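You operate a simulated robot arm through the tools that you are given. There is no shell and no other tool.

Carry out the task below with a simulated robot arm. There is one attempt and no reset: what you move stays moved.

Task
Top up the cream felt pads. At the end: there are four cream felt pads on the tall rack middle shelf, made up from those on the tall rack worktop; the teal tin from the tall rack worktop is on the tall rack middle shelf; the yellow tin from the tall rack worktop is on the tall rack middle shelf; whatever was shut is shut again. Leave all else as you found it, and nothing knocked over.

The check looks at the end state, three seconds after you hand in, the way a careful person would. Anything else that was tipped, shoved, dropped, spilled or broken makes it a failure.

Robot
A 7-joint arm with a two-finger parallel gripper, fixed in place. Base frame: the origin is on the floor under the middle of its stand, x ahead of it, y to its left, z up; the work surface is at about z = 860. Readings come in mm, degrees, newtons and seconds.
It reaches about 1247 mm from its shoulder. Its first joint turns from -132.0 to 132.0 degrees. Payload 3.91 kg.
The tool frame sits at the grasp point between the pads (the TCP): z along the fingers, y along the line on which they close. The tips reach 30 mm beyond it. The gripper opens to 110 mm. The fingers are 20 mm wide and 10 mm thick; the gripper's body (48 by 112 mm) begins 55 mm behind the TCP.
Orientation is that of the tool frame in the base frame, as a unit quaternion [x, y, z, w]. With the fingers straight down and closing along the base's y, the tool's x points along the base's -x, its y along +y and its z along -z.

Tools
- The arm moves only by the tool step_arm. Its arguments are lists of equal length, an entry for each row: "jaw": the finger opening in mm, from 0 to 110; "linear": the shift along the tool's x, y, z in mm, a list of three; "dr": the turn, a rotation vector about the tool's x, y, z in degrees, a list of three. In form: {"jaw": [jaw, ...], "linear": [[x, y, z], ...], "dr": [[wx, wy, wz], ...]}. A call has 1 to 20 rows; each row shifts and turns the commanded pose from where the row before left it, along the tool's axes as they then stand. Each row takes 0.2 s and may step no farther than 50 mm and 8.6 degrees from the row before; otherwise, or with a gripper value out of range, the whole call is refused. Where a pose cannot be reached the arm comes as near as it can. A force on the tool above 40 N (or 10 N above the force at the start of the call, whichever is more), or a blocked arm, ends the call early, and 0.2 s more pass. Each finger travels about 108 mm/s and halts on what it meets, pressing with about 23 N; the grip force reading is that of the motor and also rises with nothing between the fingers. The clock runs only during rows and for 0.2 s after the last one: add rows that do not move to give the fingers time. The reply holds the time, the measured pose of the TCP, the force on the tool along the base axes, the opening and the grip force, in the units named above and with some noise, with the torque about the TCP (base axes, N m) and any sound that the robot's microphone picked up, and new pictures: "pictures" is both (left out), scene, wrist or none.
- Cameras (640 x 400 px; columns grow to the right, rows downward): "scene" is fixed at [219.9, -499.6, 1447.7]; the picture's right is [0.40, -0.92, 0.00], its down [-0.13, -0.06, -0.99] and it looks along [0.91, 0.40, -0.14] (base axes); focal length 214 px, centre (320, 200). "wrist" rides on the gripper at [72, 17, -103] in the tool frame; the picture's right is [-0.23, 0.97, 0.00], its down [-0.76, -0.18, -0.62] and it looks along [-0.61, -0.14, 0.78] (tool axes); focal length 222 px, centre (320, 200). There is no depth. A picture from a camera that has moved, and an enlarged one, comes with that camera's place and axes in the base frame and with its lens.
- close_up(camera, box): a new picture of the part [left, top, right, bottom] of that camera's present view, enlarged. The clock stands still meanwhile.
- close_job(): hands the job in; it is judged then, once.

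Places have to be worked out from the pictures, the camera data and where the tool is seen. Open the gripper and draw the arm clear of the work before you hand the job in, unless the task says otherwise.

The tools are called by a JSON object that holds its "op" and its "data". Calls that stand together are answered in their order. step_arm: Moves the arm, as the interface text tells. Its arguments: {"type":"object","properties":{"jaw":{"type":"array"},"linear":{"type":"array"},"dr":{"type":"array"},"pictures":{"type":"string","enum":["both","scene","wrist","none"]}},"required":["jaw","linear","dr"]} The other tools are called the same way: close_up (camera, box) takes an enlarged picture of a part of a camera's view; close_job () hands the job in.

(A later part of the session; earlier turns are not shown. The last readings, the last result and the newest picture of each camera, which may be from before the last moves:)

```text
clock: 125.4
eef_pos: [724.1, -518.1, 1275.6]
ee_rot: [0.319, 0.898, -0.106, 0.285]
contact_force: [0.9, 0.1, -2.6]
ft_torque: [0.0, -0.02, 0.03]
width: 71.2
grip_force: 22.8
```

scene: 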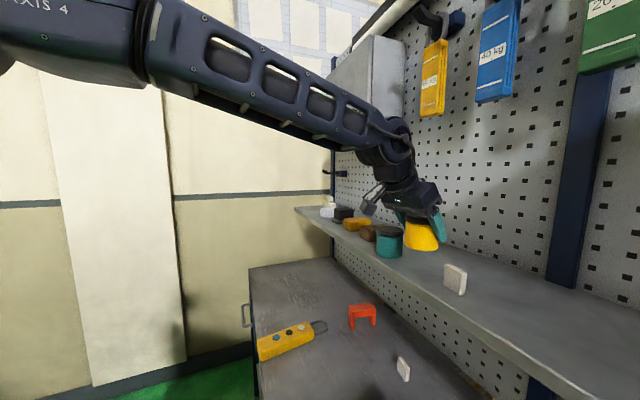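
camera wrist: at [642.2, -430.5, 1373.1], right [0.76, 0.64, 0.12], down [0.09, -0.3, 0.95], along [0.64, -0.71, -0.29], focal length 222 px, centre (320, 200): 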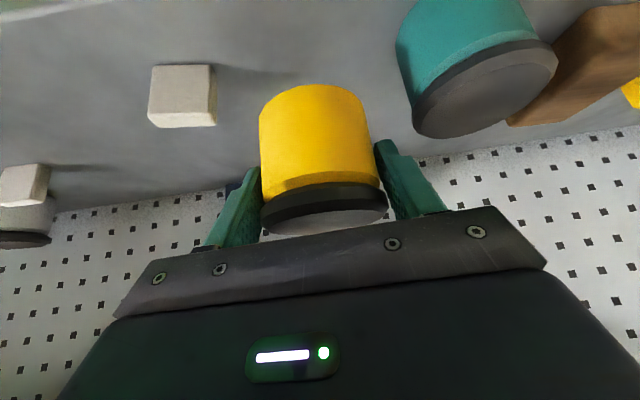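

Nearly there; I'll take 1.5 mm steps until the force rises.

{"op": "step_arm", "data": {"jaw": [50, 50, 50], "linear": [[0.87, 0, 1.22], [0, 0, 0], [0, 0, 0]], "dr": [[0, 0, 0], [0, 0, 0], [0, 0, 0]], "pictures": "none"}}

{"op": "step_arm", "data": {"jaw": [50, 50, 50], "linear": [[0.87, 0, 1.22], [0, 0, 0], [0, 0, 0]], "dr": [[0, 0, 0], [0, 0, 0], [0, 0, 0]], "pictures": "none"}}

```text
clock: 126.2
eef_pos: [722.6, -518.9, 1275.9]
ee_rot: [0.32, 0.897, -0.106, 0.285]
contact_force: [0.9, 1.3, -2.9]
ft_torque: [-0.03, 0.02, -0.01]
width: 71.3
grip_force: 22.6
```

```text
clock: 127.0
eef_pos: [723.3, -518.2, 1274.1]
ee_rot: [0.319, 0.897, -0.106, 0.287]
contact_force: [4.8, -3.4, 17.6]
ft_torque: [0.03, 0.0, 0.02]
width: 71.3
grip_force: 23.0
```

Contact. I'll relieve by 1 mm and open to 84 mm so the fingers stay clear of the teal tin and pad D.

{"op": "step_arm", "data": {"jaw": [50, 50], "linear": [[-0.58, 0, -0.82], [0, 0, 0]], "dr": [[0, 0, 0], [0, 0, 0]], "pictures": "none"}}

{"op": "step_arm", "data": {"jaw": [75, 80, 84, 84], "linear": [[0, 0, 0], [0, 0, 0], [0, 0, 0], [0, 0, 0]], "dr": [[0, 0, 0], [0, 0, 0], [0, 0, 0], [0, 0, 0]], "pictures": "both"}}

```text
clock: 127.6
eef_pos: [722.3, -518.2, 1273.8]
ee_rot: [0.319, 0.897, -0.105, 0.286]
contact_force: [1.9, -2.5, 8.0]
ft_torque: [-0.14, -0.34, -0.07]
width: 71.3
grip_force: 23.1
```

```text
clock: 128.6
eef_pos: [724.3, -519.8, 1274.1]
ee_rot: [0.319, 0.898, -0.106, 0.285]
contact_force: [-0.2, -0.5, 0.6]
ft_torque: [0.04, 0.03, -0.01]
width: 84.0
grip_force: 0.1
camera wrist: at [641.2, -429.9, 1317.1], right [0.76, 0.64, 0.12], down [0.09, -0.3, 0.95], along [0.64, -0.71, -0.28], focal length 222 px, centre (320, 200)
```

scene: 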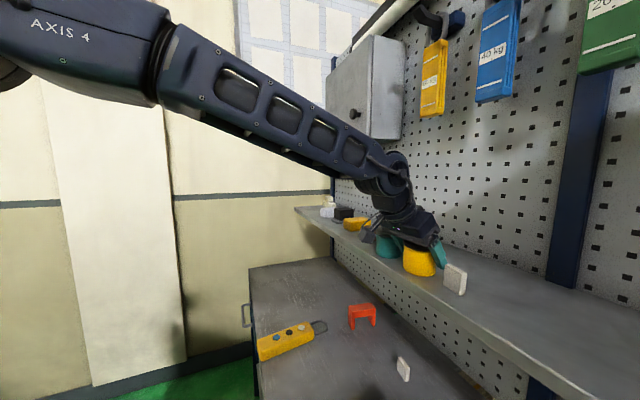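
wrist: 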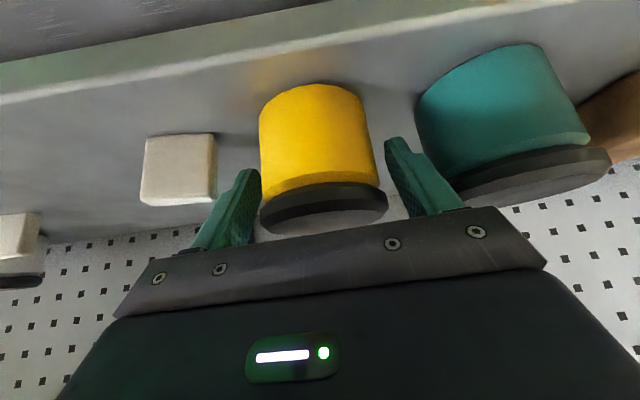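

The yellow tin is standing released. I'll retract along the finger axis, then back away from the shelf.

{"op": "step_arm", "data": {"jaw": [84, 84, 84, 84, 84, 84, 84], "linear": [[0, 0, -15], [0, 0, -30], [0, 0, -35], [0, 0, -35], [30, 0, -20], [30, 0, -20], [0, 0, 0]], "dr": [[0, 0, 0], [0, 0, 0], [0, 0, 0], [0, 0, 0], [0, 0, 0], [0, 0, 0], [0, 0, 0]], "pictures": "both"}}

{"op": "close_up", "data": {"camera": "scene", "box": [340, 190, 500, 310]}}

```text
clock: 130.2
eef_pos: [615.1, -430.5, 1366.1]
ee_rot: [0.319, 0.897, -0.105, 0.286]
contact_force: [0.3, -0.1, 0.0]
ft_torque: [0.02, -0.03, 0.0]
width: 84.0
grip_force: 0.0
camera wrist: at [533.6, -342.2, 1408.3], right [0.76, 0.64, 0.12], down [0.09, -0.3, 0.95], along [0.64, -0.71, -0.29], focal length 222 px, centre (320, 200)
```

scene: 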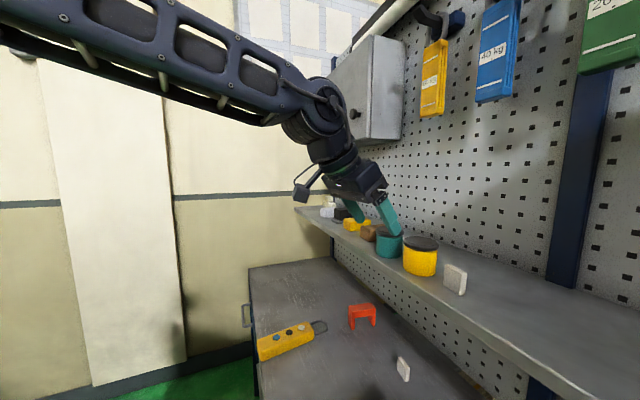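
wrist: 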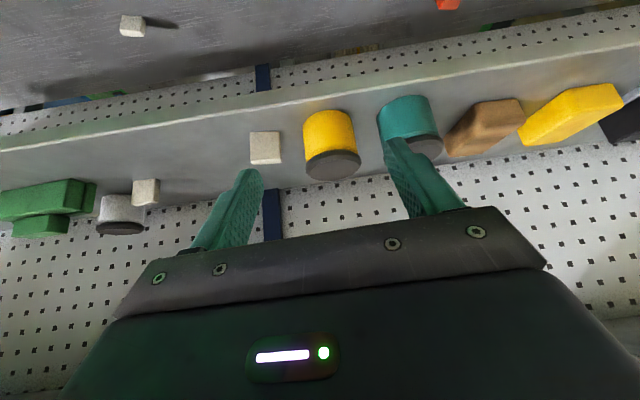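

```text
3.33 times, centred on (420, 250) of scene
camera zoom: at [219.9, -499.6, 1447.7], right [0.4, -0.92, 0.0], down [-0.13, -0.06, -0.99], along [0.91, 0.4, -0.14], focal length 715 px, centre (-13, 33)
```

zoom: 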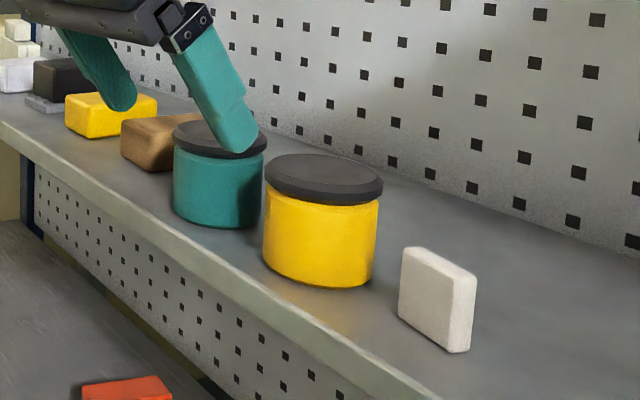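

Both tins are on the shelf and everything else is undisturbed. Now pad B at (870, −24): it faces the base almost exactly, so I use hand azimuth −46.6°, pitch 25°. I'll re-orient and shift right in front of the shelf.

{"op": "step_arm", "data": {"jaw": [84, 84, 84, 84, 84, 84, 84, 84], "linear": [[0, 0, 0], [0, 0, 0], [0, 0, 0], [-1, -37.8, 0.5], [-1, -37.8, 0.5], [-1, -37.8, 0.5], [-1, -37.8, 0.5], [0, 0, 0]], "dr": [[4, 0, 5.6], [0, 5.2, 0], [0, 5.2, 0], [0, 0, 0], [0, 0, 0], [0, 0, 0], [0, 0, 0], [0, 0, 0]], "pictures": "scene"}}

```text
clock: 132.0
eef_pos: [511.2, -537.8, 1366.4]
ee_rot: [0.381, 0.899, -0.089, 0.199]
contact_force: [-0.2, 0.3, -0.2]
ft_torque: [-0.03, -0.02, -0.02]
width: 83.7
grip_force: 0.1
```

scene: 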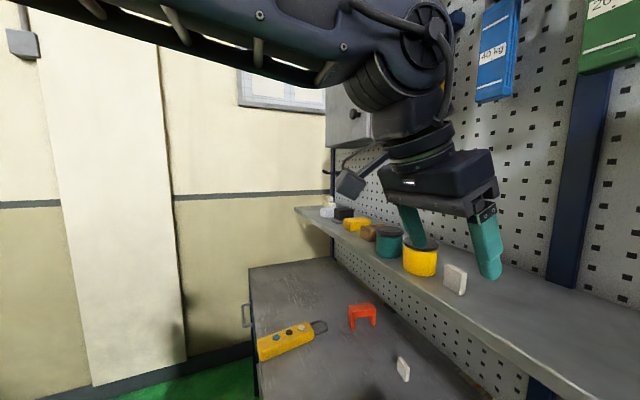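

The orientation is as intended (azimuth −47°, θ=25°). I'll descend in front of the shelf to z≈962.

{"op": "step_arm", "data": {"jaw": [84, 84, 84, 84, 84, 84, 84, 84, 84, 84, 84, 84, 84], "linear": [[14.4, 0, 30.6], [14.4, 0, 30.6], [14.4, 0, 30.6], [14.4, 0, 30.6], [14.4, 0, 30.6], [14.4, 0, 30.6], [14.4, 0, 30.6], [14.4, 0, 30.6], [14.4, 0, 30.6], [14.4, 0, 30.6], [14.4, 0, 30.6], [14.4, 0, 30.6], [0, 0, 0]], "dr": [[0, 0, 0], [0, 0, 0], [0, 0, 0], [0, 0, 0], [0, 0, 0], [0, 0, 0], [0, 0, 0], [0, 0, 0], [0, 0, 0], [0, 0, 0], [0, 0, 0], [0, 0, 0], [0, 0, 0]], "pictures": "both"}}

{"op": "close_up", "data": {"camera": "wrist", "box": [230, 110, 430, 235]}}

```text
clock: 134.8
eef_pos: [508.4, -540.7, 961.0]
ee_rot: [0.381, 0.899, -0.089, 0.198]
contact_force: [0.1, 0.1, -0.3]
ft_torque: [-0.02, -0.01, 0.01]
width: 83.8
grip_force: 0.1
camera wrist: at [443.6, -449.8, 1023.9], right [0.85, 0.53, 0.09], down [0.17, -0.43, 0.89], along [0.51, -0.74, -0.45], focal length 222 px, centre (320, 200)
```

scene: 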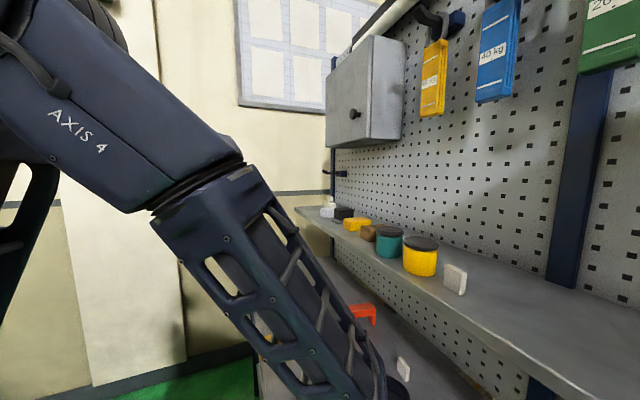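
wrist: 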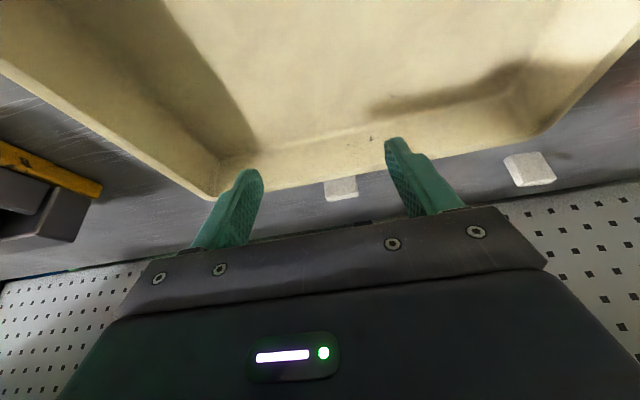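

```text
3.20 times, centred on (330, 172) of wrist
camera zoom: at [443.6, -449.8, 1023.9], right [0.85, 0.53, 0.09], down [0.17, -0.43, 0.89], along [0.51, -0.74, -0.45], focal length 711 px, centre (288, 288)
```

zoom: 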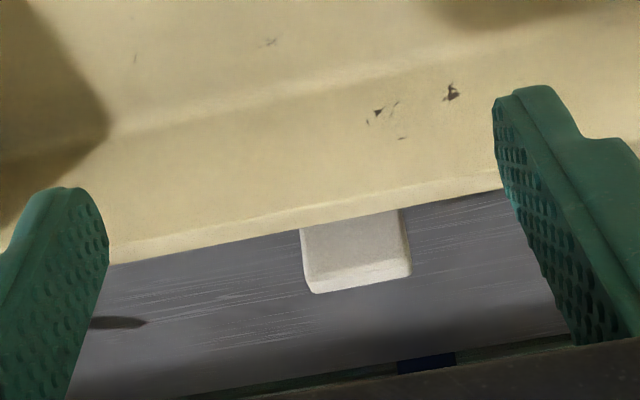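

Pad B sits about 3.5 mm left of my line. I'll advance at this height over the tray rim to d≈842, then look before descending.

{"op": "step_arm", "data": {"jaw": [84, 84, 84, 84], "linear": [[-30.2, 1.2, 14.2], [-30.2, 1.2, 14.2], [-30.2, 1.2, 14.2], [0, 0, 0]], "dr": [[0, 0, 0], [0, 0, 0], [0, 0, 0], [0, 0, 0]], "pictures": "wrist"}}

{"op": "close_up", "data": {"camera": "wrist", "box": [230, 90, 430, 215]}}

```text
clock: 135.8
eef_pos: [580.7, -609.3, 960.4]
ee_rot: [0.382, 0.898, -0.089, 0.198]
contact_force: [0.5, -0.2, 0.5]
ft_torque: [0.02, 0.01, 0.0]
width: 84.0
grip_force: 0.2
camera wrist: at [515.2, -518.8, 1023.0], right [0.85, 0.53, 0.09], down [0.17, -0.43, 0.89], along [0.51, -0.74, -0.45], focal length 222 px, centre (320, 200)
```

wrist: 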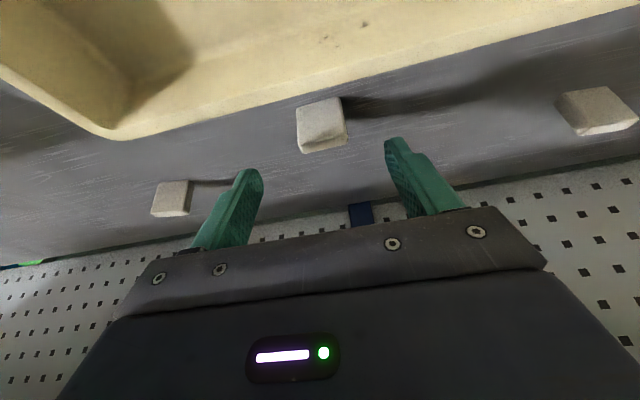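

```text
3.20 times, centred on (330, 152) of wrist
camera zoom: at [515.2, -518.8, 1023.0], right [0.85, 0.53, 0.09], down [0.17, -0.43, 0.89], along [0.51, -0.74, -0.45], focal length 711 px, centre (288, 352)
```

zoom: 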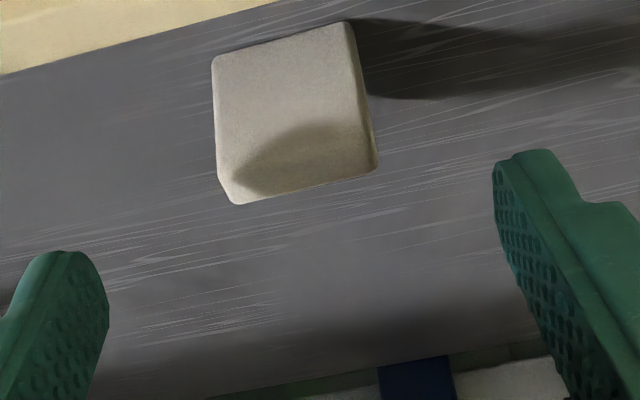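

Pad B is centred on my line to within about 1 mm and aligned in yaw, with its front face 22–26 mm ahead. I'll narrow the jaws to 66 mm and descend to z≈896.

{"op": "step_arm", "data": {"jaw": [75, 66, 66, 66, 66, 66], "linear": [[0, 0, 0], [0, -0.5, 0], [6.9, 0, 14.6], [6.9, 0, 14.6], [6.9, 0, 14.6], [6.9, 0, 14.6]], "dr": [[0, 0, 0], [0, 0, 0], [0, 0, 0], [0, 0, 0], [0, 0, 0], [0, 0, 0]], "pictures": "both"}}

{"op": "close_up", "data": {"camera": "wrist", "box": [200, 80, 440, 230]}}

```text
clock: 137.2
eef_pos: [579.0, -609.4, 896.6]
ee_rot: [0.383, 0.898, -0.089, 0.198]
contact_force: [-1.0, 0.9, 0.3]
ft_torque: [0.0, 0.01, 0.0]
width: 66.1
grip_force: 0.0
camera wrist: at [515.0, -519.0, 959.8], right [0.85, 0.53, 0.09], down [0.17, -0.43, 0.89], along [0.51, -0.74, -0.45], focal length 222 px, centre (320, 200)
```

scene: 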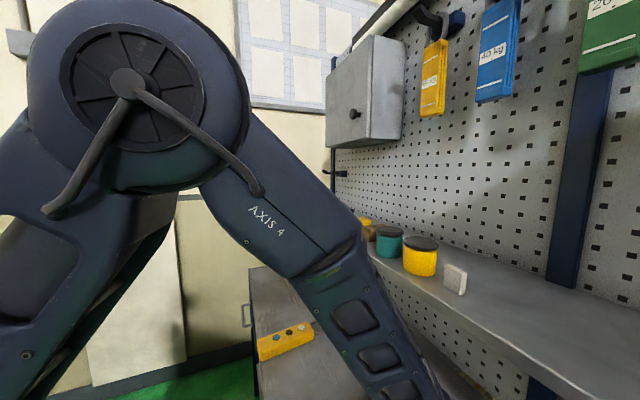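
wrist: 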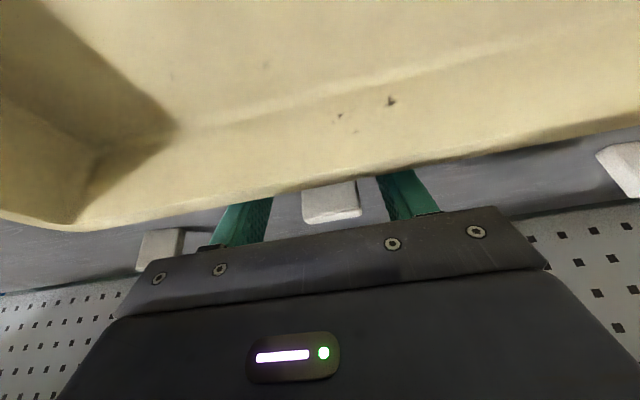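

```text
2.67 times, centred on (320, 155) of wrist
camera zoom: at [515.0, -519.0, 959.8], right [0.85, 0.53, 0.09], down [0.17, -0.43, 0.89], along [0.51, -0.74, -0.45], focal length 592 px, centre (320, 320)
```

zoom: 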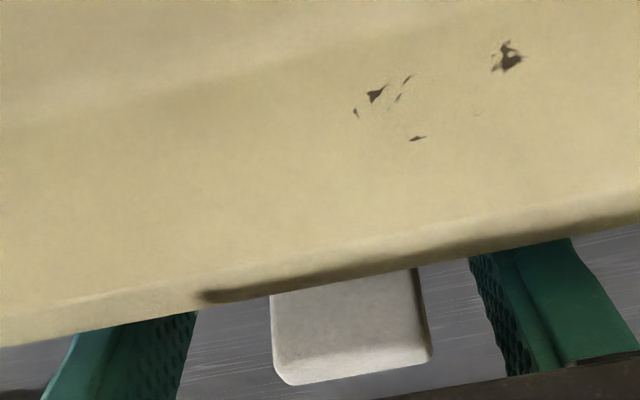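

The pad is centred between the fingers and nothing is touching. I'll advance 29 mm to straddle it.

{"op": "step_arm", "data": {"jaw": [66, 66, 66], "linear": [[-13.1, 0, 6.2], [-13.1, 0, 6.2], [0, 0, 0]], "dr": [[0, 0, 0], [0, 0, 0], [0, 0, 0]], "pictures": "wrist"}}

{"op": "close_up", "data": {"camera": "wrist", "box": [200, 80, 440, 230]}}

```text
clock: 138.0
eef_pos: [599.3, -630.9, 896.8]
ee_rot: [0.381, 0.899, -0.089, 0.198]
contact_force: [-0.8, 0.7, 0.4]
ft_torque: [0.02, 0.01, -0.01]
width: 66.2
grip_force: 0.0
camera wrist: at [534.8, -539.7, 960.7], right [0.85, 0.53, 0.09], down [0.17, -0.43, 0.89], along [0.51, -0.74, -0.45], focal length 222 px, centre (320, 200)
```

wrist: 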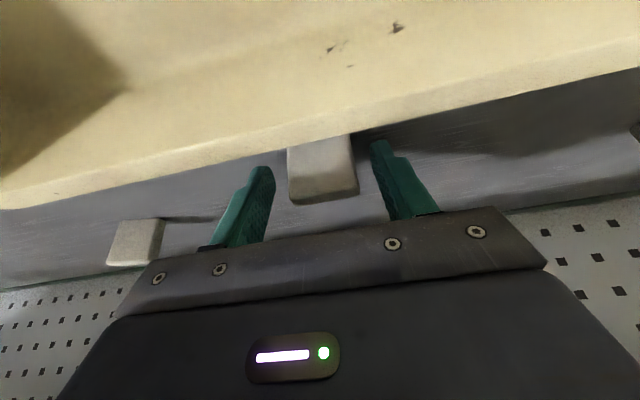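

```text
2.67 times, centred on (320, 155) of wrist
camera zoom: at [534.8, -539.7, 960.7], right [0.85, 0.53, 0.09], down [0.17, -0.43, 0.89], along [0.51, -0.74, -0.45], focal length 592 px, centre (320, 320)
```

zoom: 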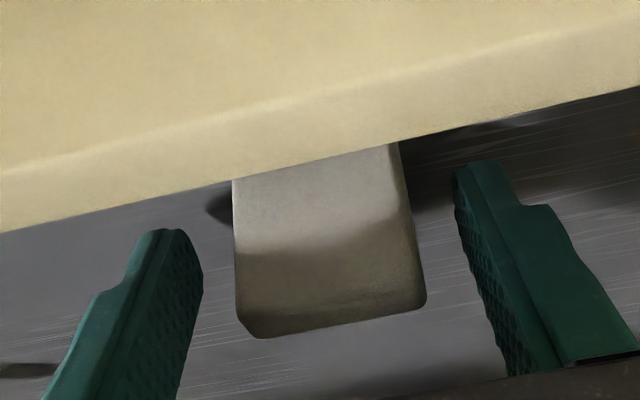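

The pad is centred within about 1 mm. I'll nudge 2 mm forward and close gently.

{"op": "step_arm", "data": {"jaw": [66, 58, 52, 47, 43, 40, 37, 34, 30, 25, 25], "linear": [[-1.8, 0, 0.85], [0, 0, 0], [0, 0, 0], [0, 0, 0], [0, 0, 0], [0, 0, 0], [0, 0, 0], [0, 0, 0], [0, 0, 0], [0, 0, 0], [0, 0, 0]], "dr": [[0, 0, 0], [0, 0, 0], [0, 0, 0], [0, 0, 0], [0, 0, 0], [0, 0, 0], [0, 0, 0], [0, 0, 0], [0, 0, 0], [0, 0, 0], [0, 0, 0]], "pictures": "wrist"}}

{"op": "close_up", "data": {"camera": "wrist", "box": [200, 80, 440, 230]}}

```text
clock: 140.4
eef_pos: [600.4, -631.8, 897.5]
ee_rot: [0.382, 0.898, -0.089, 0.198]
contact_force: [-0.1, 0.2, 0.4]
ft_torque: [0.05, -0.01, 0.0]
width: 38.8
grip_force: 23.0
camera wrist: at [535.7, -541.3, 960.1], right [0.85, 0.53, 0.09], down [0.17, -0.43, 0.89], along [0.51, -0.74, -0.45], focal length 222 px, centre (320, 200)
```

wrist: 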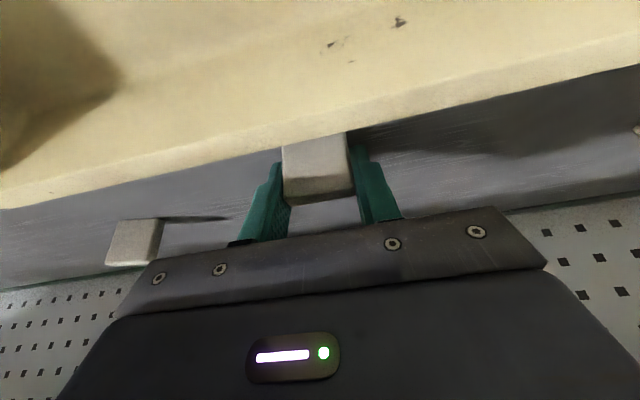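

```text
2.67 times, centred on (320, 155) of wrist
camera zoom: at [535.7, -541.3, 960.1], right [0.85, 0.53, 0.09], down [0.17, -0.43, 0.89], along [0.51, -0.74, -0.45], focal length 592 px, centre (320, 320)
```

zoom: 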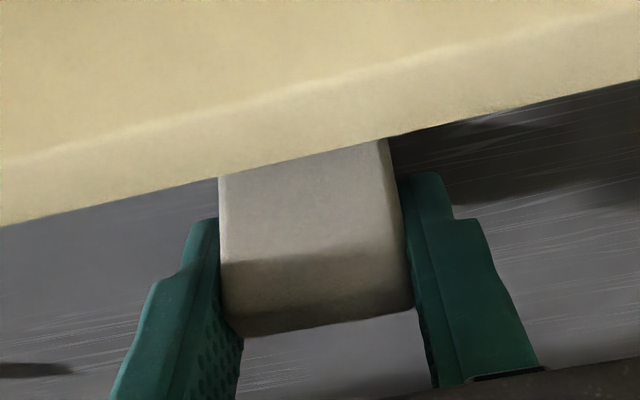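

Gripped at 38.8 mm with 23 N. I'll lift 6 mm, back off 26 mm, then raise clear of the tray rim.

{"op": "step_arm", "data": {"jaw": [25, 25, 25, 25, 25, 25, 25, 25], "linear": [[-1.3, 0, -2.7], [-1.3, 0, -2.7], [11.8, 0, -5.5], [11.8, 0, -5.5], [-9.2, 0, -19.6], [-9.2, 0, -19.6], [-9.2, 0, -19.6], [0, 0, 0]], "dr": [[0, 0, 0], [0, 0, 0], [0, 0, 0], [0, 0, 0], [0, 0, 0], [0, 0, 0], [0, 0, 0], [0, 0, 0]], "pictures": "both"}}

```text
clock: 142.2
eef_pos: [584.1, -613.4, 966.7]
ee_rot: [0.382, 0.898, -0.089, 0.198]
contact_force: [0.3, 0.4, -0.2]
ft_torque: [-0.01, -0.02, -0.02]
width: 38.4
grip_force: 23.0
camera wrist: at [520.7, -522.6, 1029.5], right [0.85, 0.53, 0.09], down [0.17, -0.43, 0.89], along [0.51, -0.74, -0.45], focal length 222 px, centre (320, 200)
```

scene: 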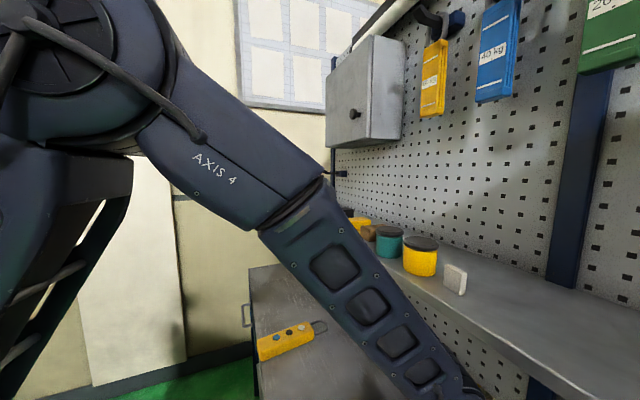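
wrist: 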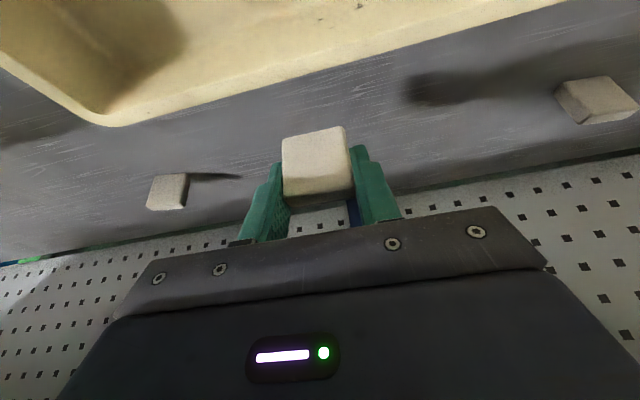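

The pad is secure. I'll back over the tray and rise in front of the shelf to z≈1330.

{"op": "step_arm", "data": {"jaw": [25, 25, 25, 25, 25], "linear": [[24.4, 0, -11.5], [24.4, 0, -11.5], [24.4, 0, -11.5], [24.4, 0, -11.5], [0, 0, 0]], "dr": [[0, 0, 0], [0, 0, 0], [0, 0, 0], [0, 0, 0], [0, 0, 0]], "pictures": "none"}}

{"op": "step_arm", "data": {"jaw": [25, 25, 25, 25, 25, 25, 25, 25, 25, 25, 25, 25], "linear": [[-14.1, 0, -29.9], [-14.1, 0, -29.9], [-14.1, 0, -29.9], [-14.1, 0, -29.9], [-14.1, 0, -29.9], [-14.1, 0, -29.9], [-14.1, 0, -29.9], [-14.1, 0, -29.9], [-14.1, 0, -29.9], [-14.1, 0, -29.9], [-14.1, 0, -29.9], [0, 0, 0]], "dr": [[0, 0, 0], [0, 0, 0], [0, 0, 0], [0, 0, 0], [0, 0, 0], [0, 0, 0], [0, 0, 0], [0, 0, 0], [0, 0, 0], [0, 0, 0], [0, 0, 0], [0, 0, 0]], "pictures": "both"}}

```text
clock: 143.4
eef_pos: [509.4, -535.4, 967.1]
ee_rot: [0.381, 0.898, -0.089, 0.199]
contact_force: [1.2, -0.2, -0.5]
ft_torque: [-0.04, 0.02, 0.0]
width: 38.9
grip_force: 22.9
```

```text
clock: 146.0
eef_pos: [510.0, -533.3, 1331.6]
ee_rot: [0.381, 0.899, -0.088, 0.199]
contact_force: [-0.5, -0.2, -0.8]
ft_torque: [0.02, 0.0, 0.03]
width: 38.8
grip_force: 22.9
camera wrist: at [446.2, -443.6, 1394.6], right [0.85, 0.53, 0.09], down [0.17, -0.43, 0.89], along [0.51, -0.74, -0.45], focal length 222 px, centre (320, 200)
```

scene: 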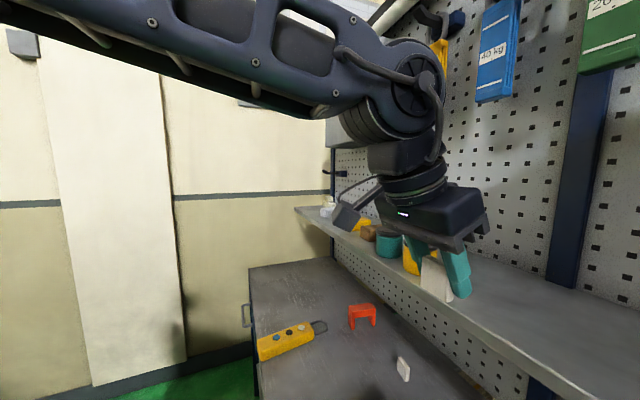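
wrist: 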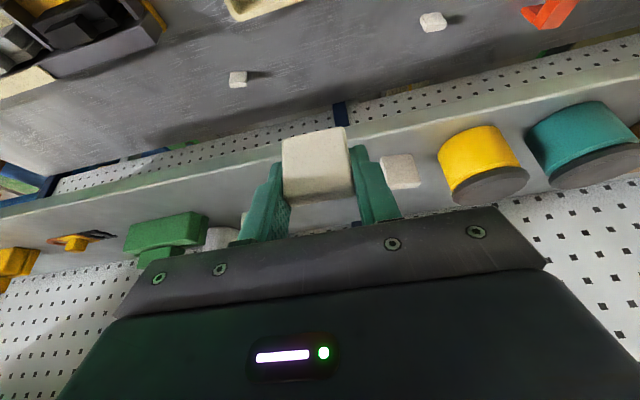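

On line with the target slot (u≈−20, right of pad D). I'll move straight in over the shelf to d≈872.

{"op": "step_arm", "data": {"jaw": [25, 25, 25, 25, 25], "linear": [[-30.3, 0, 14.3], [-30.3, 0, 14.3], [-30.3, 0, 14.3], [-30.3, 0, 14.3], [0, 0, 0]], "dr": [[0, 0, 0], [0, 0, 0], [0, 0, 0], [0, 0, 0], [0, 0, 0]], "pictures": "both"}}

{"op": "close_up", "data": {"camera": "scene", "box": [400, 200, 560, 320]}}

```text
clock: 147.2
eef_pos: [605.1, -629.5, 1331.9]
ee_rot: [0.381, 0.899, -0.089, 0.199]
contact_force: [-0.2, 0.9, -0.1]
ft_torque: [0.01, 0.03, 0.01]
width: 38.8
grip_force: 23.5
camera wrist: at [540.2, -538.8, 1394.5], right [0.85, 0.53, 0.09], down [0.17, -0.43, 0.89], along [0.51, -0.74, -0.45], focal length 222 px, centre (320, 200)
```

scene: 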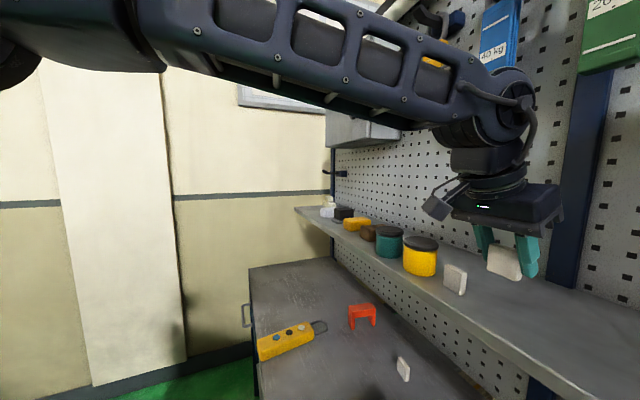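
wrist: 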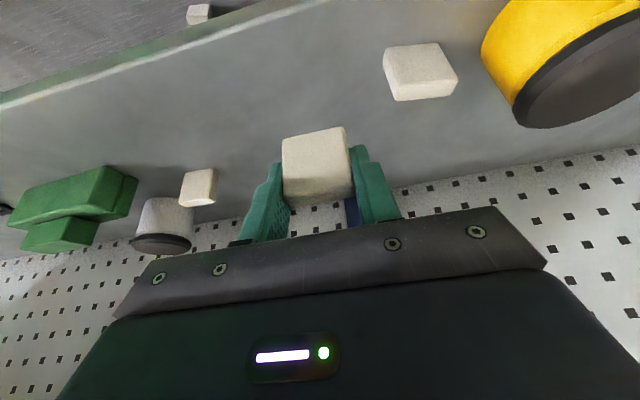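

```text
3.33 times, centred on (480, 260) of scene
camera zoom: at [219.9, -499.6, 1447.7], right [0.4, -0.92, 0.0], down [-0.13, -0.06, -0.99], along [0.91, 0.4, -0.14], focal length 715 px, centre (-213, 0)
```

zoom: 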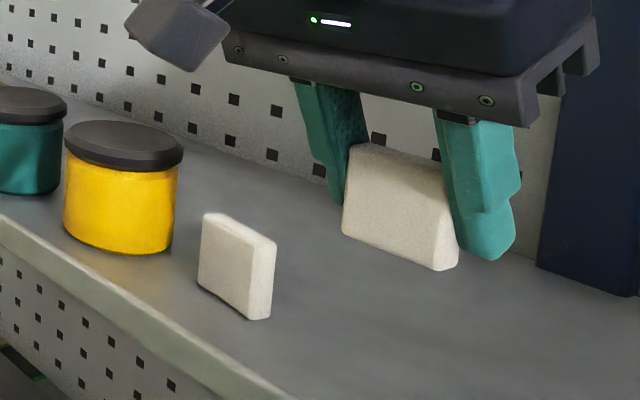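

The position is right (d≈873, u≈−17). I'll lower to just above the expected contact (TCP z≈1261).

{"op": "step_arm", "data": {"jaw": [25, 25, 25, 25, 25, 25], "linear": [[6.8, 0, 14.5], [6.8, 0, 14.5], [6.8, 0, 14.5], [6.8, 0, 14.5], [0.85, 0, 1.8], [0, 0, 0]], "dr": [[0, 0, 0], [0, 0, 0], [0, 0, 0], [0, 0, 0], [0, 0, 0], [0, 0, 0]], "pictures": "none"}}

{"op": "step_arm", "data": {"jaw": [25, 25, 25], "linear": [[0.64, 0, 1.36], [0, 0, 0], [0, 0, 0]], "dr": [[0, 0, 0], [0, 0, 0], [0, 0, 0]], "pictures": "none"}}

```text
clock: 148.6
eef_pos: [603.1, -631.4, 1265.8]
ee_rot: [0.381, 0.898, -0.088, 0.199]
contact_force: [0.6, 0.4, 0.5]
ft_torque: [0.0, -0.02, 0.01]
width: 39.0
grip_force: 23.1
```

```text
clock: 149.4
eef_pos: [602.9, -630.1, 1262.9]
ee_rot: [0.381, 0.899, -0.089, 0.198]
contact_force: [0.4, 0.4, 0.5]
ft_torque: [0.01, -0.01, -0.03]
width: 38.9
grip_force: 23.0
```

I'll continue in 1 mm steps until contact.

{"op": "step_arm", "data": {"jaw": [25, 25, 25], "linear": [[0.43, 0, 0.91], [0, 0, 0], [0, 0, 0]], "dr": [[0, 0, 0], [0, 0, 0], [0, 0, 0]], "pictures": "none"}}

{"op": "step_arm", "data": {"jaw": [25, 25, 25], "linear": [[0.43, 0, 0.91], [0, 0, 0], [0, 0, 0]], "dr": [[0, 0, 0], [0, 0, 0], [0, 0, 0]], "pictures": "none"}}

{"op": "close_up", "data": {"camera": "scene", "box": [470, 230, 550, 300]}}

```text
clock: 150.2
eef_pos: [603.0, -631.6, 1262.3]
ee_rot: [0.382, 0.898, -0.089, 0.198]
contact_force: [-0.5, -0.8, 1.5]
ft_torque: [0.0, 0.01, -0.04]
width: 38.8
grip_force: 22.8
```

```text
clock: 151.0
eef_pos: [602.5, -631.1, 1262.6]
ee_rot: [0.381, 0.899, -0.089, 0.198]
contact_force: [2.1, 0.4, 11.9]
ft_torque: [0.13, -0.13, -0.01]
width: 39.0
grip_force: 23.0
```

```text
5.71 times, centred on (510, 265) of scene
camera zoom: at [219.9, -499.6, 1447.7], right [0.4, -0.92, 0.0], down [-0.13, -0.06, -0.99], along [0.91, 0.4, -0.14], focal length 1226 px, centre (-766, -171)
```

zoom: 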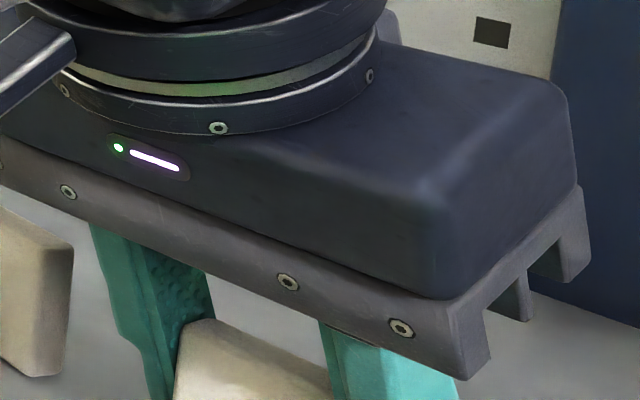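

Contact at 12 N. I'll relieve slightly, then open slowly so the pad stays standing.

{"op": "step_arm", "data": {"jaw": [25, 25], "linear": [[-0.25, 0, -0.54], [0, 0, 0]], "dr": [[0, 0, 0], [0, 0, 0]], "pictures": "none"}}

{"op": "step_arm", "data": {"jaw": [38, 40, 42, 44, 47, 50, 52, 52], "linear": [[0, 0, 0], [0, 0, 0], [0, 0, 0], [0, 0, 0], [0, 0, 0], [0, 0, 0], [0, 0, 0], [0, 0, 0]], "dr": [[0, 0, 0], [0, 0, 0], [0, 0, 0], [0, 0, 0], [0, 0, 0], [0, 0, 0], [0, 0, 0], [0, 0, 0]], "pictures": "both"}}

{"op": "close_up", "data": {"camera": "wrist", "box": [200, 80, 440, 230]}}

```text
clock: 151.6
eef_pos: [603.4, -631.4, 1261.5]
ee_rot: [0.382, 0.898, -0.088, 0.199]
contact_force: [0.8, -0.7, 9.0]
ft_torque: [0.02, -0.16, 0.03]
width: 38.9
grip_force: 22.7
```

```text
clock: 153.4
eef_pos: [602.4, -631.7, 1262.0]
ee_rot: [0.381, 0.899, -0.088, 0.198]
contact_force: [-0.2, -1.0, 0.4]
ft_torque: [0.0, 0.0, 0.0]
width: 52.1
grip_force: 0.0
camera wrist: at [539.0, -540.7, 1324.5], right [0.85, 0.53, 0.09], down [0.17, -0.43, 0.89], along [0.51, -0.74, -0.45], focal length 222 px, centre (320, 200)
```

scene: 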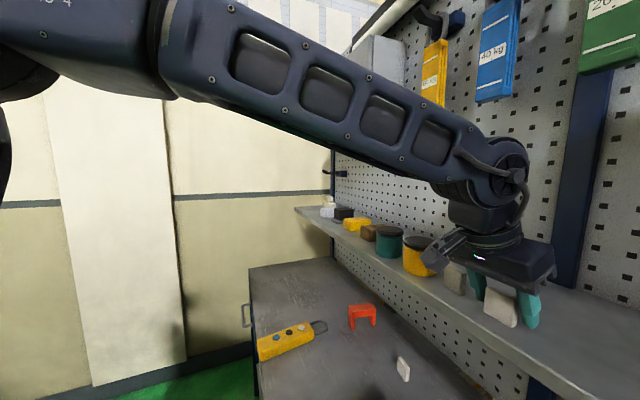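
wrist: 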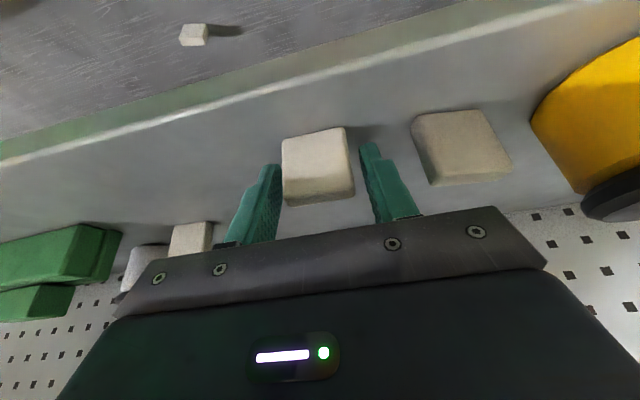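

```text
2.67 times, centred on (320, 155) of wrist
camera zoom: at [539.0, -540.7, 1324.5], right [0.85, 0.53, 0.09], down [0.17, -0.43, 0.89], along [0.51, -0.74, -0.45], focal length 592 px, centre (320, 320)
```

zoom: 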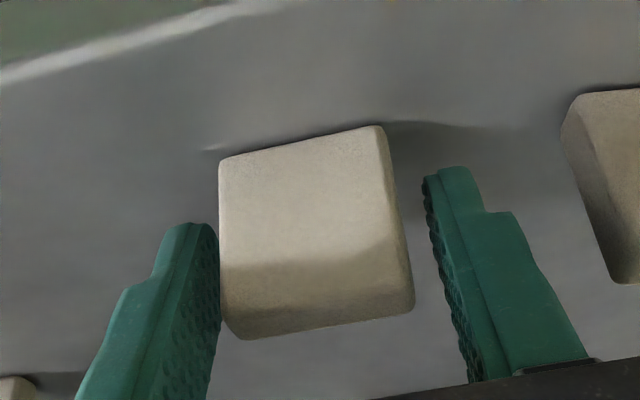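

The pad is standing freely in exactly the same place. I'll open a little more for clearance, then withdraw straight back along the finger axis.

{"op": "step_arm", "data": {"jaw": [56, 60, 60], "linear": [[0, 0, 0], [0, 0, 0], [0, 0, 0]], "dr": [[0, 0, 0], [0, 0, 0], [0, 0, 0]], "pictures": "none"}}

{"op": "step_arm", "data": {"jaw": [60, 60, 60, 60, 60], "linear": [[0, 0, -10], [0, 0, -20], [0, 0, -30], [0, 0, -35], [0, 0, 0]], "dr": [[0, 0, 0], [0, 0, 0], [0, 0, 0], [0, 0, 0], [0, 0, 0]], "pictures": "both"}}

```text
clock: 154.2
eef_pos: [603.5, -631.1, 1260.4]
ee_rot: [0.381, 0.899, -0.088, 0.198]
contact_force: [-1.1, 0.1, 1.2]
ft_torque: [0.0, -0.02, -0.01]
width: 59.9
grip_force: 0.0
```

```text
clock: 155.4
eef_pos: [576.4, -600.4, 1347.8]
ee_rot: [0.381, 0.899, -0.088, 0.199]
contact_force: [0.1, 0.9, -0.3]
ft_torque: [0.02, 0.01, 0.0]
width: 60.1
grip_force: 0.1
camera wrist: at [511.9, -509.2, 1410.7], right [0.85, 0.53, 0.09], down [0.17, -0.43, 0.89], along [0.51, -0.74, -0.45], focal length 222 px, centre (320, 200)
```

scene: 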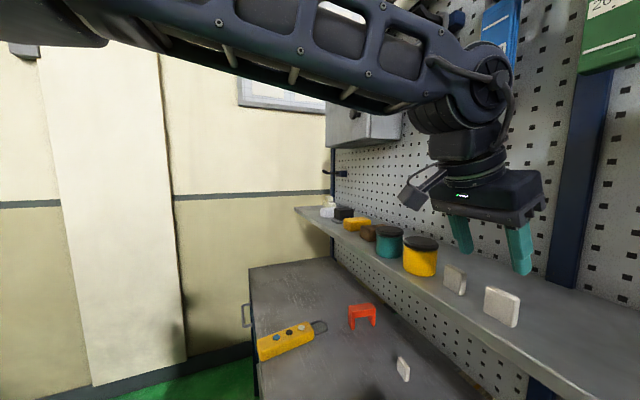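
wrist: 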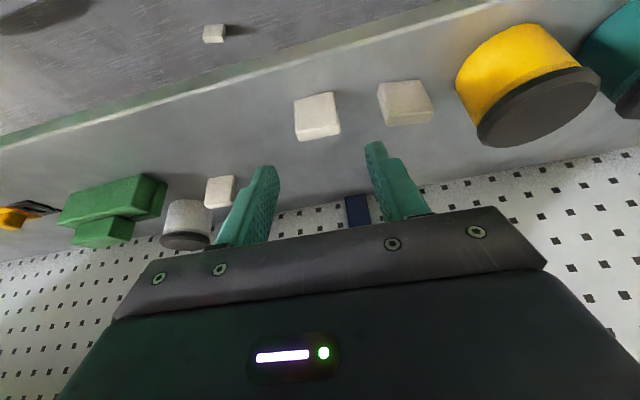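

Three cream pads now stand on the shelf. The last is worktop pad A at (929, −224), which faces the base at azimuth −58.5°. I'll back away, turn the hand to that azimuth with pitch 30°, and shift right.

{"op": "step_arm", "data": {"jaw": [60, 60, 60, 66, 66, 66, 66, 66, 66, 66, 66], "linear": [[28.7, 0, -13.5], [28.7, 0, -13.5], [28.7, 0, -13.5], [0, 0, 0], [0, 0, 0], [0, 0, 0], [-4.3, -39.7, 2.5], [-4.3, -39.7, 2.5], [-4.3, -39.7, 2.5], [-4.3, -39.7, 2.5], [0, 0, 0]], "dr": [[0, 0, 0], [0, 0, 0], [0, 0, 0], [2.45, 0, 5.2], [2.45, 0, 5.2], [0, -4.8, 0], [0, 0, 0], [0, 0, 0], [0, 0, 0], [0, 0, 0], [0, 0, 0]], "pictures": "both"}}

```text
clock: 157.8
eef_pos: [386.4, -638.0, 1349.2]
ee_rot: [0.465, 0.847, -0.128, 0.225]
contact_force: [0.2, -0.9, -0.5]
ft_torque: [0.0, 0.03, 0.01]
width: 66.0
grip_force: 0.1
camera wrist: at [337.8, -532.2, 1403.4], right [0.93, 0.36, 0.11], down [0.04, -0.39, 0.92], along [0.37, -0.85, -0.37], focal length 222 px, centre (320, 200)
```

scene: 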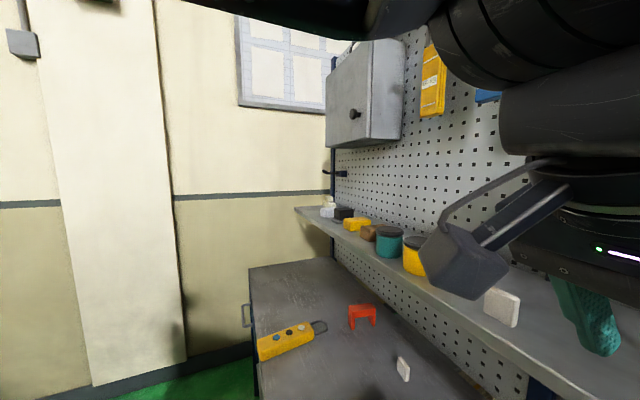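
wrist: 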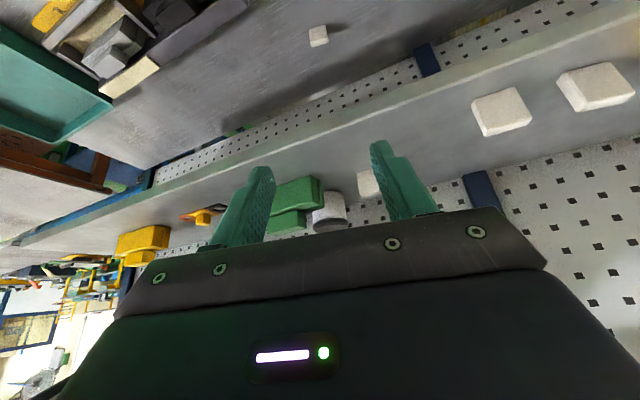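

Orientation achieved (azimuth −58.4°, θ=30°). I'll descend in front of the shelf to z≈962.

{"op": "step_arm", "data": {"jaw": [66, 66, 66, 66, 66, 66, 66, 66, 66, 66, 66, 66, 66], "linear": [[16.1, 0, 27.9], [16.1, 0, 27.9], [16.1, 0, 27.9], [16.1, 0, 27.9], [16.1, 0, 27.9], [16.1, 0, 27.9], [16.1, 0, 27.9], [16.1, 0, 27.9], [16.1, 0, 27.9], [16.1, 0, 27.9], [16.1, 0, 27.9], [16.1, 0, 27.9], [0, 0, 0]], "dr": [[0, 0, 0], [0, 0, 0], [0, 0, 0], [0, 0, 0], [0, 0, 0], [0, 0, 0], [0, 0, 0], [0, 0, 0], [0, 0, 0], [0, 0, 0], [0, 0, 0], [0, 0, 0], [0, 0, 0]], "pictures": "both"}}

{"op": "close_up", "data": {"camera": "wrist", "box": [200, 100, 440, 250]}}

```text
clock: 160.6
eef_pos: [382.9, -635.1, 962.0]
ee_rot: [0.465, 0.847, -0.128, 0.225]
contact_force: [-0.4, 1.2, 0.7]
ft_torque: [-0.01, 0.04, 0.01]
width: 66.0
grip_force: 0.0
camera wrist: at [335.9, -529.4, 1014.7], right [0.93, 0.36, 0.11], down [0.04, -0.39, 0.92], along [0.37, -0.85, -0.37], focal length 222 px, centre (320, 200)
```

scene: 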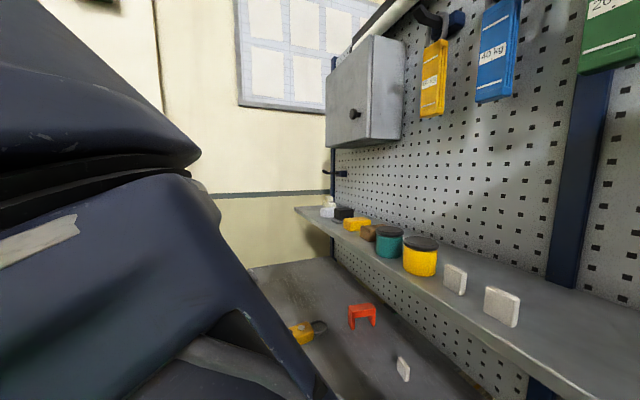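
wrist: 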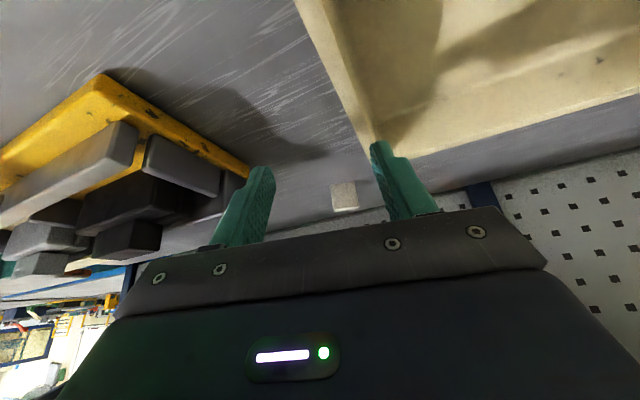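

```text
2.67 times, centred on (320, 175) of wrist
camera zoom: at [335.9, -529.4, 1014.7], right [0.93, 0.36, 0.11], down [0.04, -0.39, 0.92], along [0.37, -0.85, -0.37], focal length 592 px, centre (320, 267)
```

zoom: 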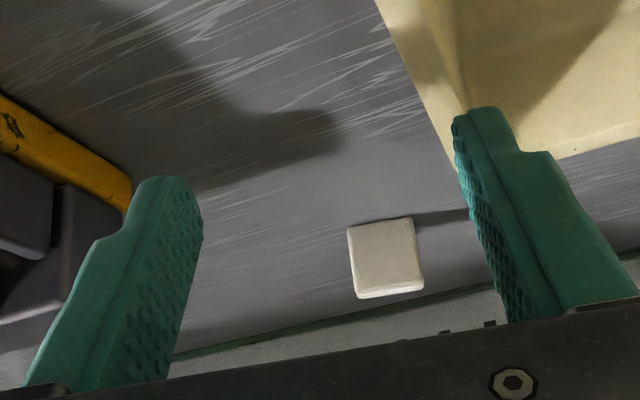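

Pad A is dead ahead: front face about 208 mm forward, 4–5 mm left of my line, with yaw aligned. I'll advance 115 mm at this height with the left correction.

{"op": "step_arm", "data": {"jaw": [66, 66, 66, 66, 66], "linear": [[-24.9, 1.1, 14.4], [-24.9, 1.1, 14.4], [-24.9, 1.1, 14.4], [-24.9, 1.1, 14.4], [0, 0, 0]], "dr": [[0, 0, 0], [0, 0, 0], [0, 0, 0], [0, 0, 0], [0, 0, 0]], "pictures": "both"}}

{"op": "close_up", "data": {"camera": "wrist", "box": [200, 90, 440, 240]}}

```text
clock: 161.8
eef_pos: [448.1, -731.7, 961.3]
ee_rot: [0.465, 0.847, -0.128, 0.224]
contact_force: [0.2, 0.5, 0.1]
ft_torque: [0.02, -0.05, 0.03]
width: 65.9
grip_force: 0.1
camera wrist: at [400.8, -626.1, 1016.0], right [0.93, 0.35, 0.11], down [0.04, -0.39, 0.92], along [0.37, -0.85, -0.37], focal length 222 px, centre (320, 200)
```

scene: 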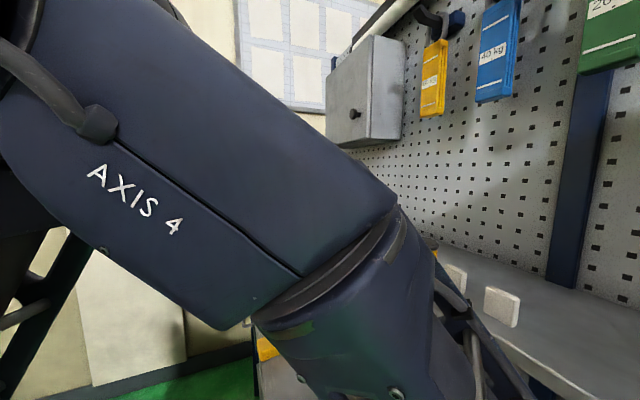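
wrist: 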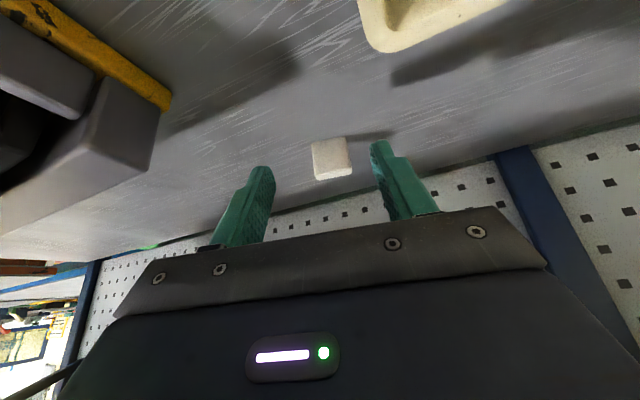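

```text
2.67 times, centred on (320, 165) of wrist
camera zoom: at [400.8, -626.1, 1016.0], right [0.93, 0.35, 0.11], down [0.04, -0.39, 0.92], along [0.37, -0.85, -0.37], focal length 592 px, centre (320, 293)
```

zoom: 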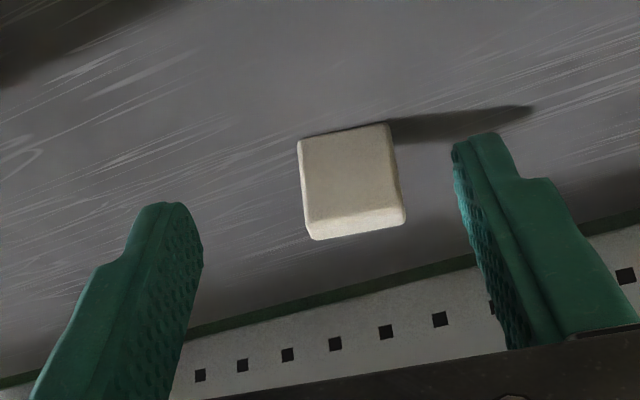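

Lateral offset is only about 1 mm, with the pad front 92–97 mm ahead. I'll advance another 28 mm past the tray corner, then descend to z≈896.

{"op": "step_arm", "data": {"jaw": [66, 66, 66, 66, 66], "linear": [[-24.2, 0.8, 14], [10.8, 0, 18.8], [10.8, 0, 18.8], [10.8, 0, 18.8], [0, 0, 0]], "dr": [[0, 0, 0], [0, 0, 0], [0, 0, 0], [0, 0, 0], [0, 0, 0]], "pictures": "wrist"}}

{"op": "close_up", "data": {"camera": "wrist", "box": [200, 90, 440, 240]}}

```text
clock: 163.0
eef_pos: [464.0, -755.6, 895.8]
ee_rot: [0.465, 0.847, -0.128, 0.225]
contact_force: [-0.9, 0.4, -0.4]
ft_torque: [-0.02, -0.02, 0.0]
width: 65.8
grip_force: 0.1
camera wrist: at [415.7, -649.7, 949.8], right [0.93, 0.36, 0.11], down [0.04, -0.39, 0.92], along [0.37, -0.85, -0.37], focal length 222 px, centre (320, 200)
```

wrist: 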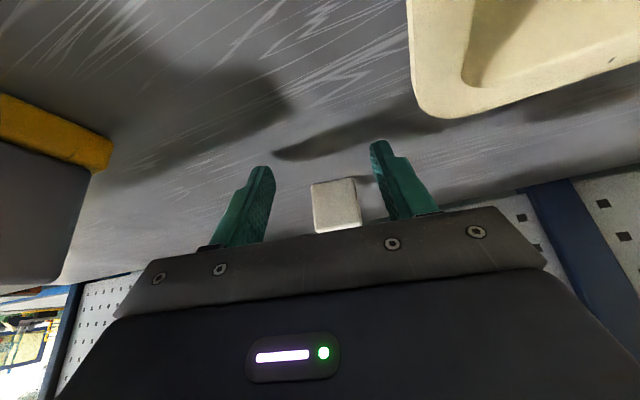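

```text
2.67 times, centred on (320, 165) of wrist
camera zoom: at [415.7, -649.7, 949.8], right [0.93, 0.36, 0.11], down [0.04, -0.39, 0.92], along [0.37, -0.85, -0.37], focal length 592 px, centre (320, 293)
```

zoom: 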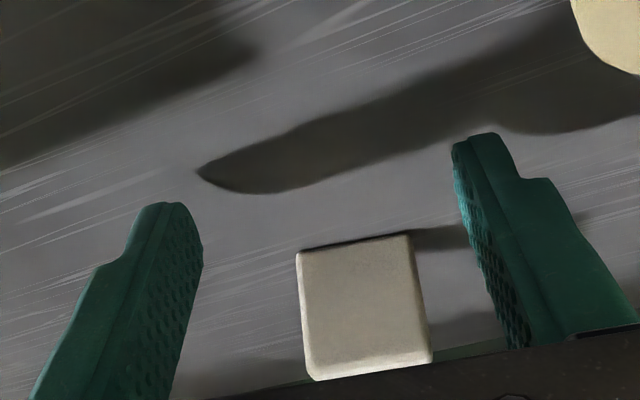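

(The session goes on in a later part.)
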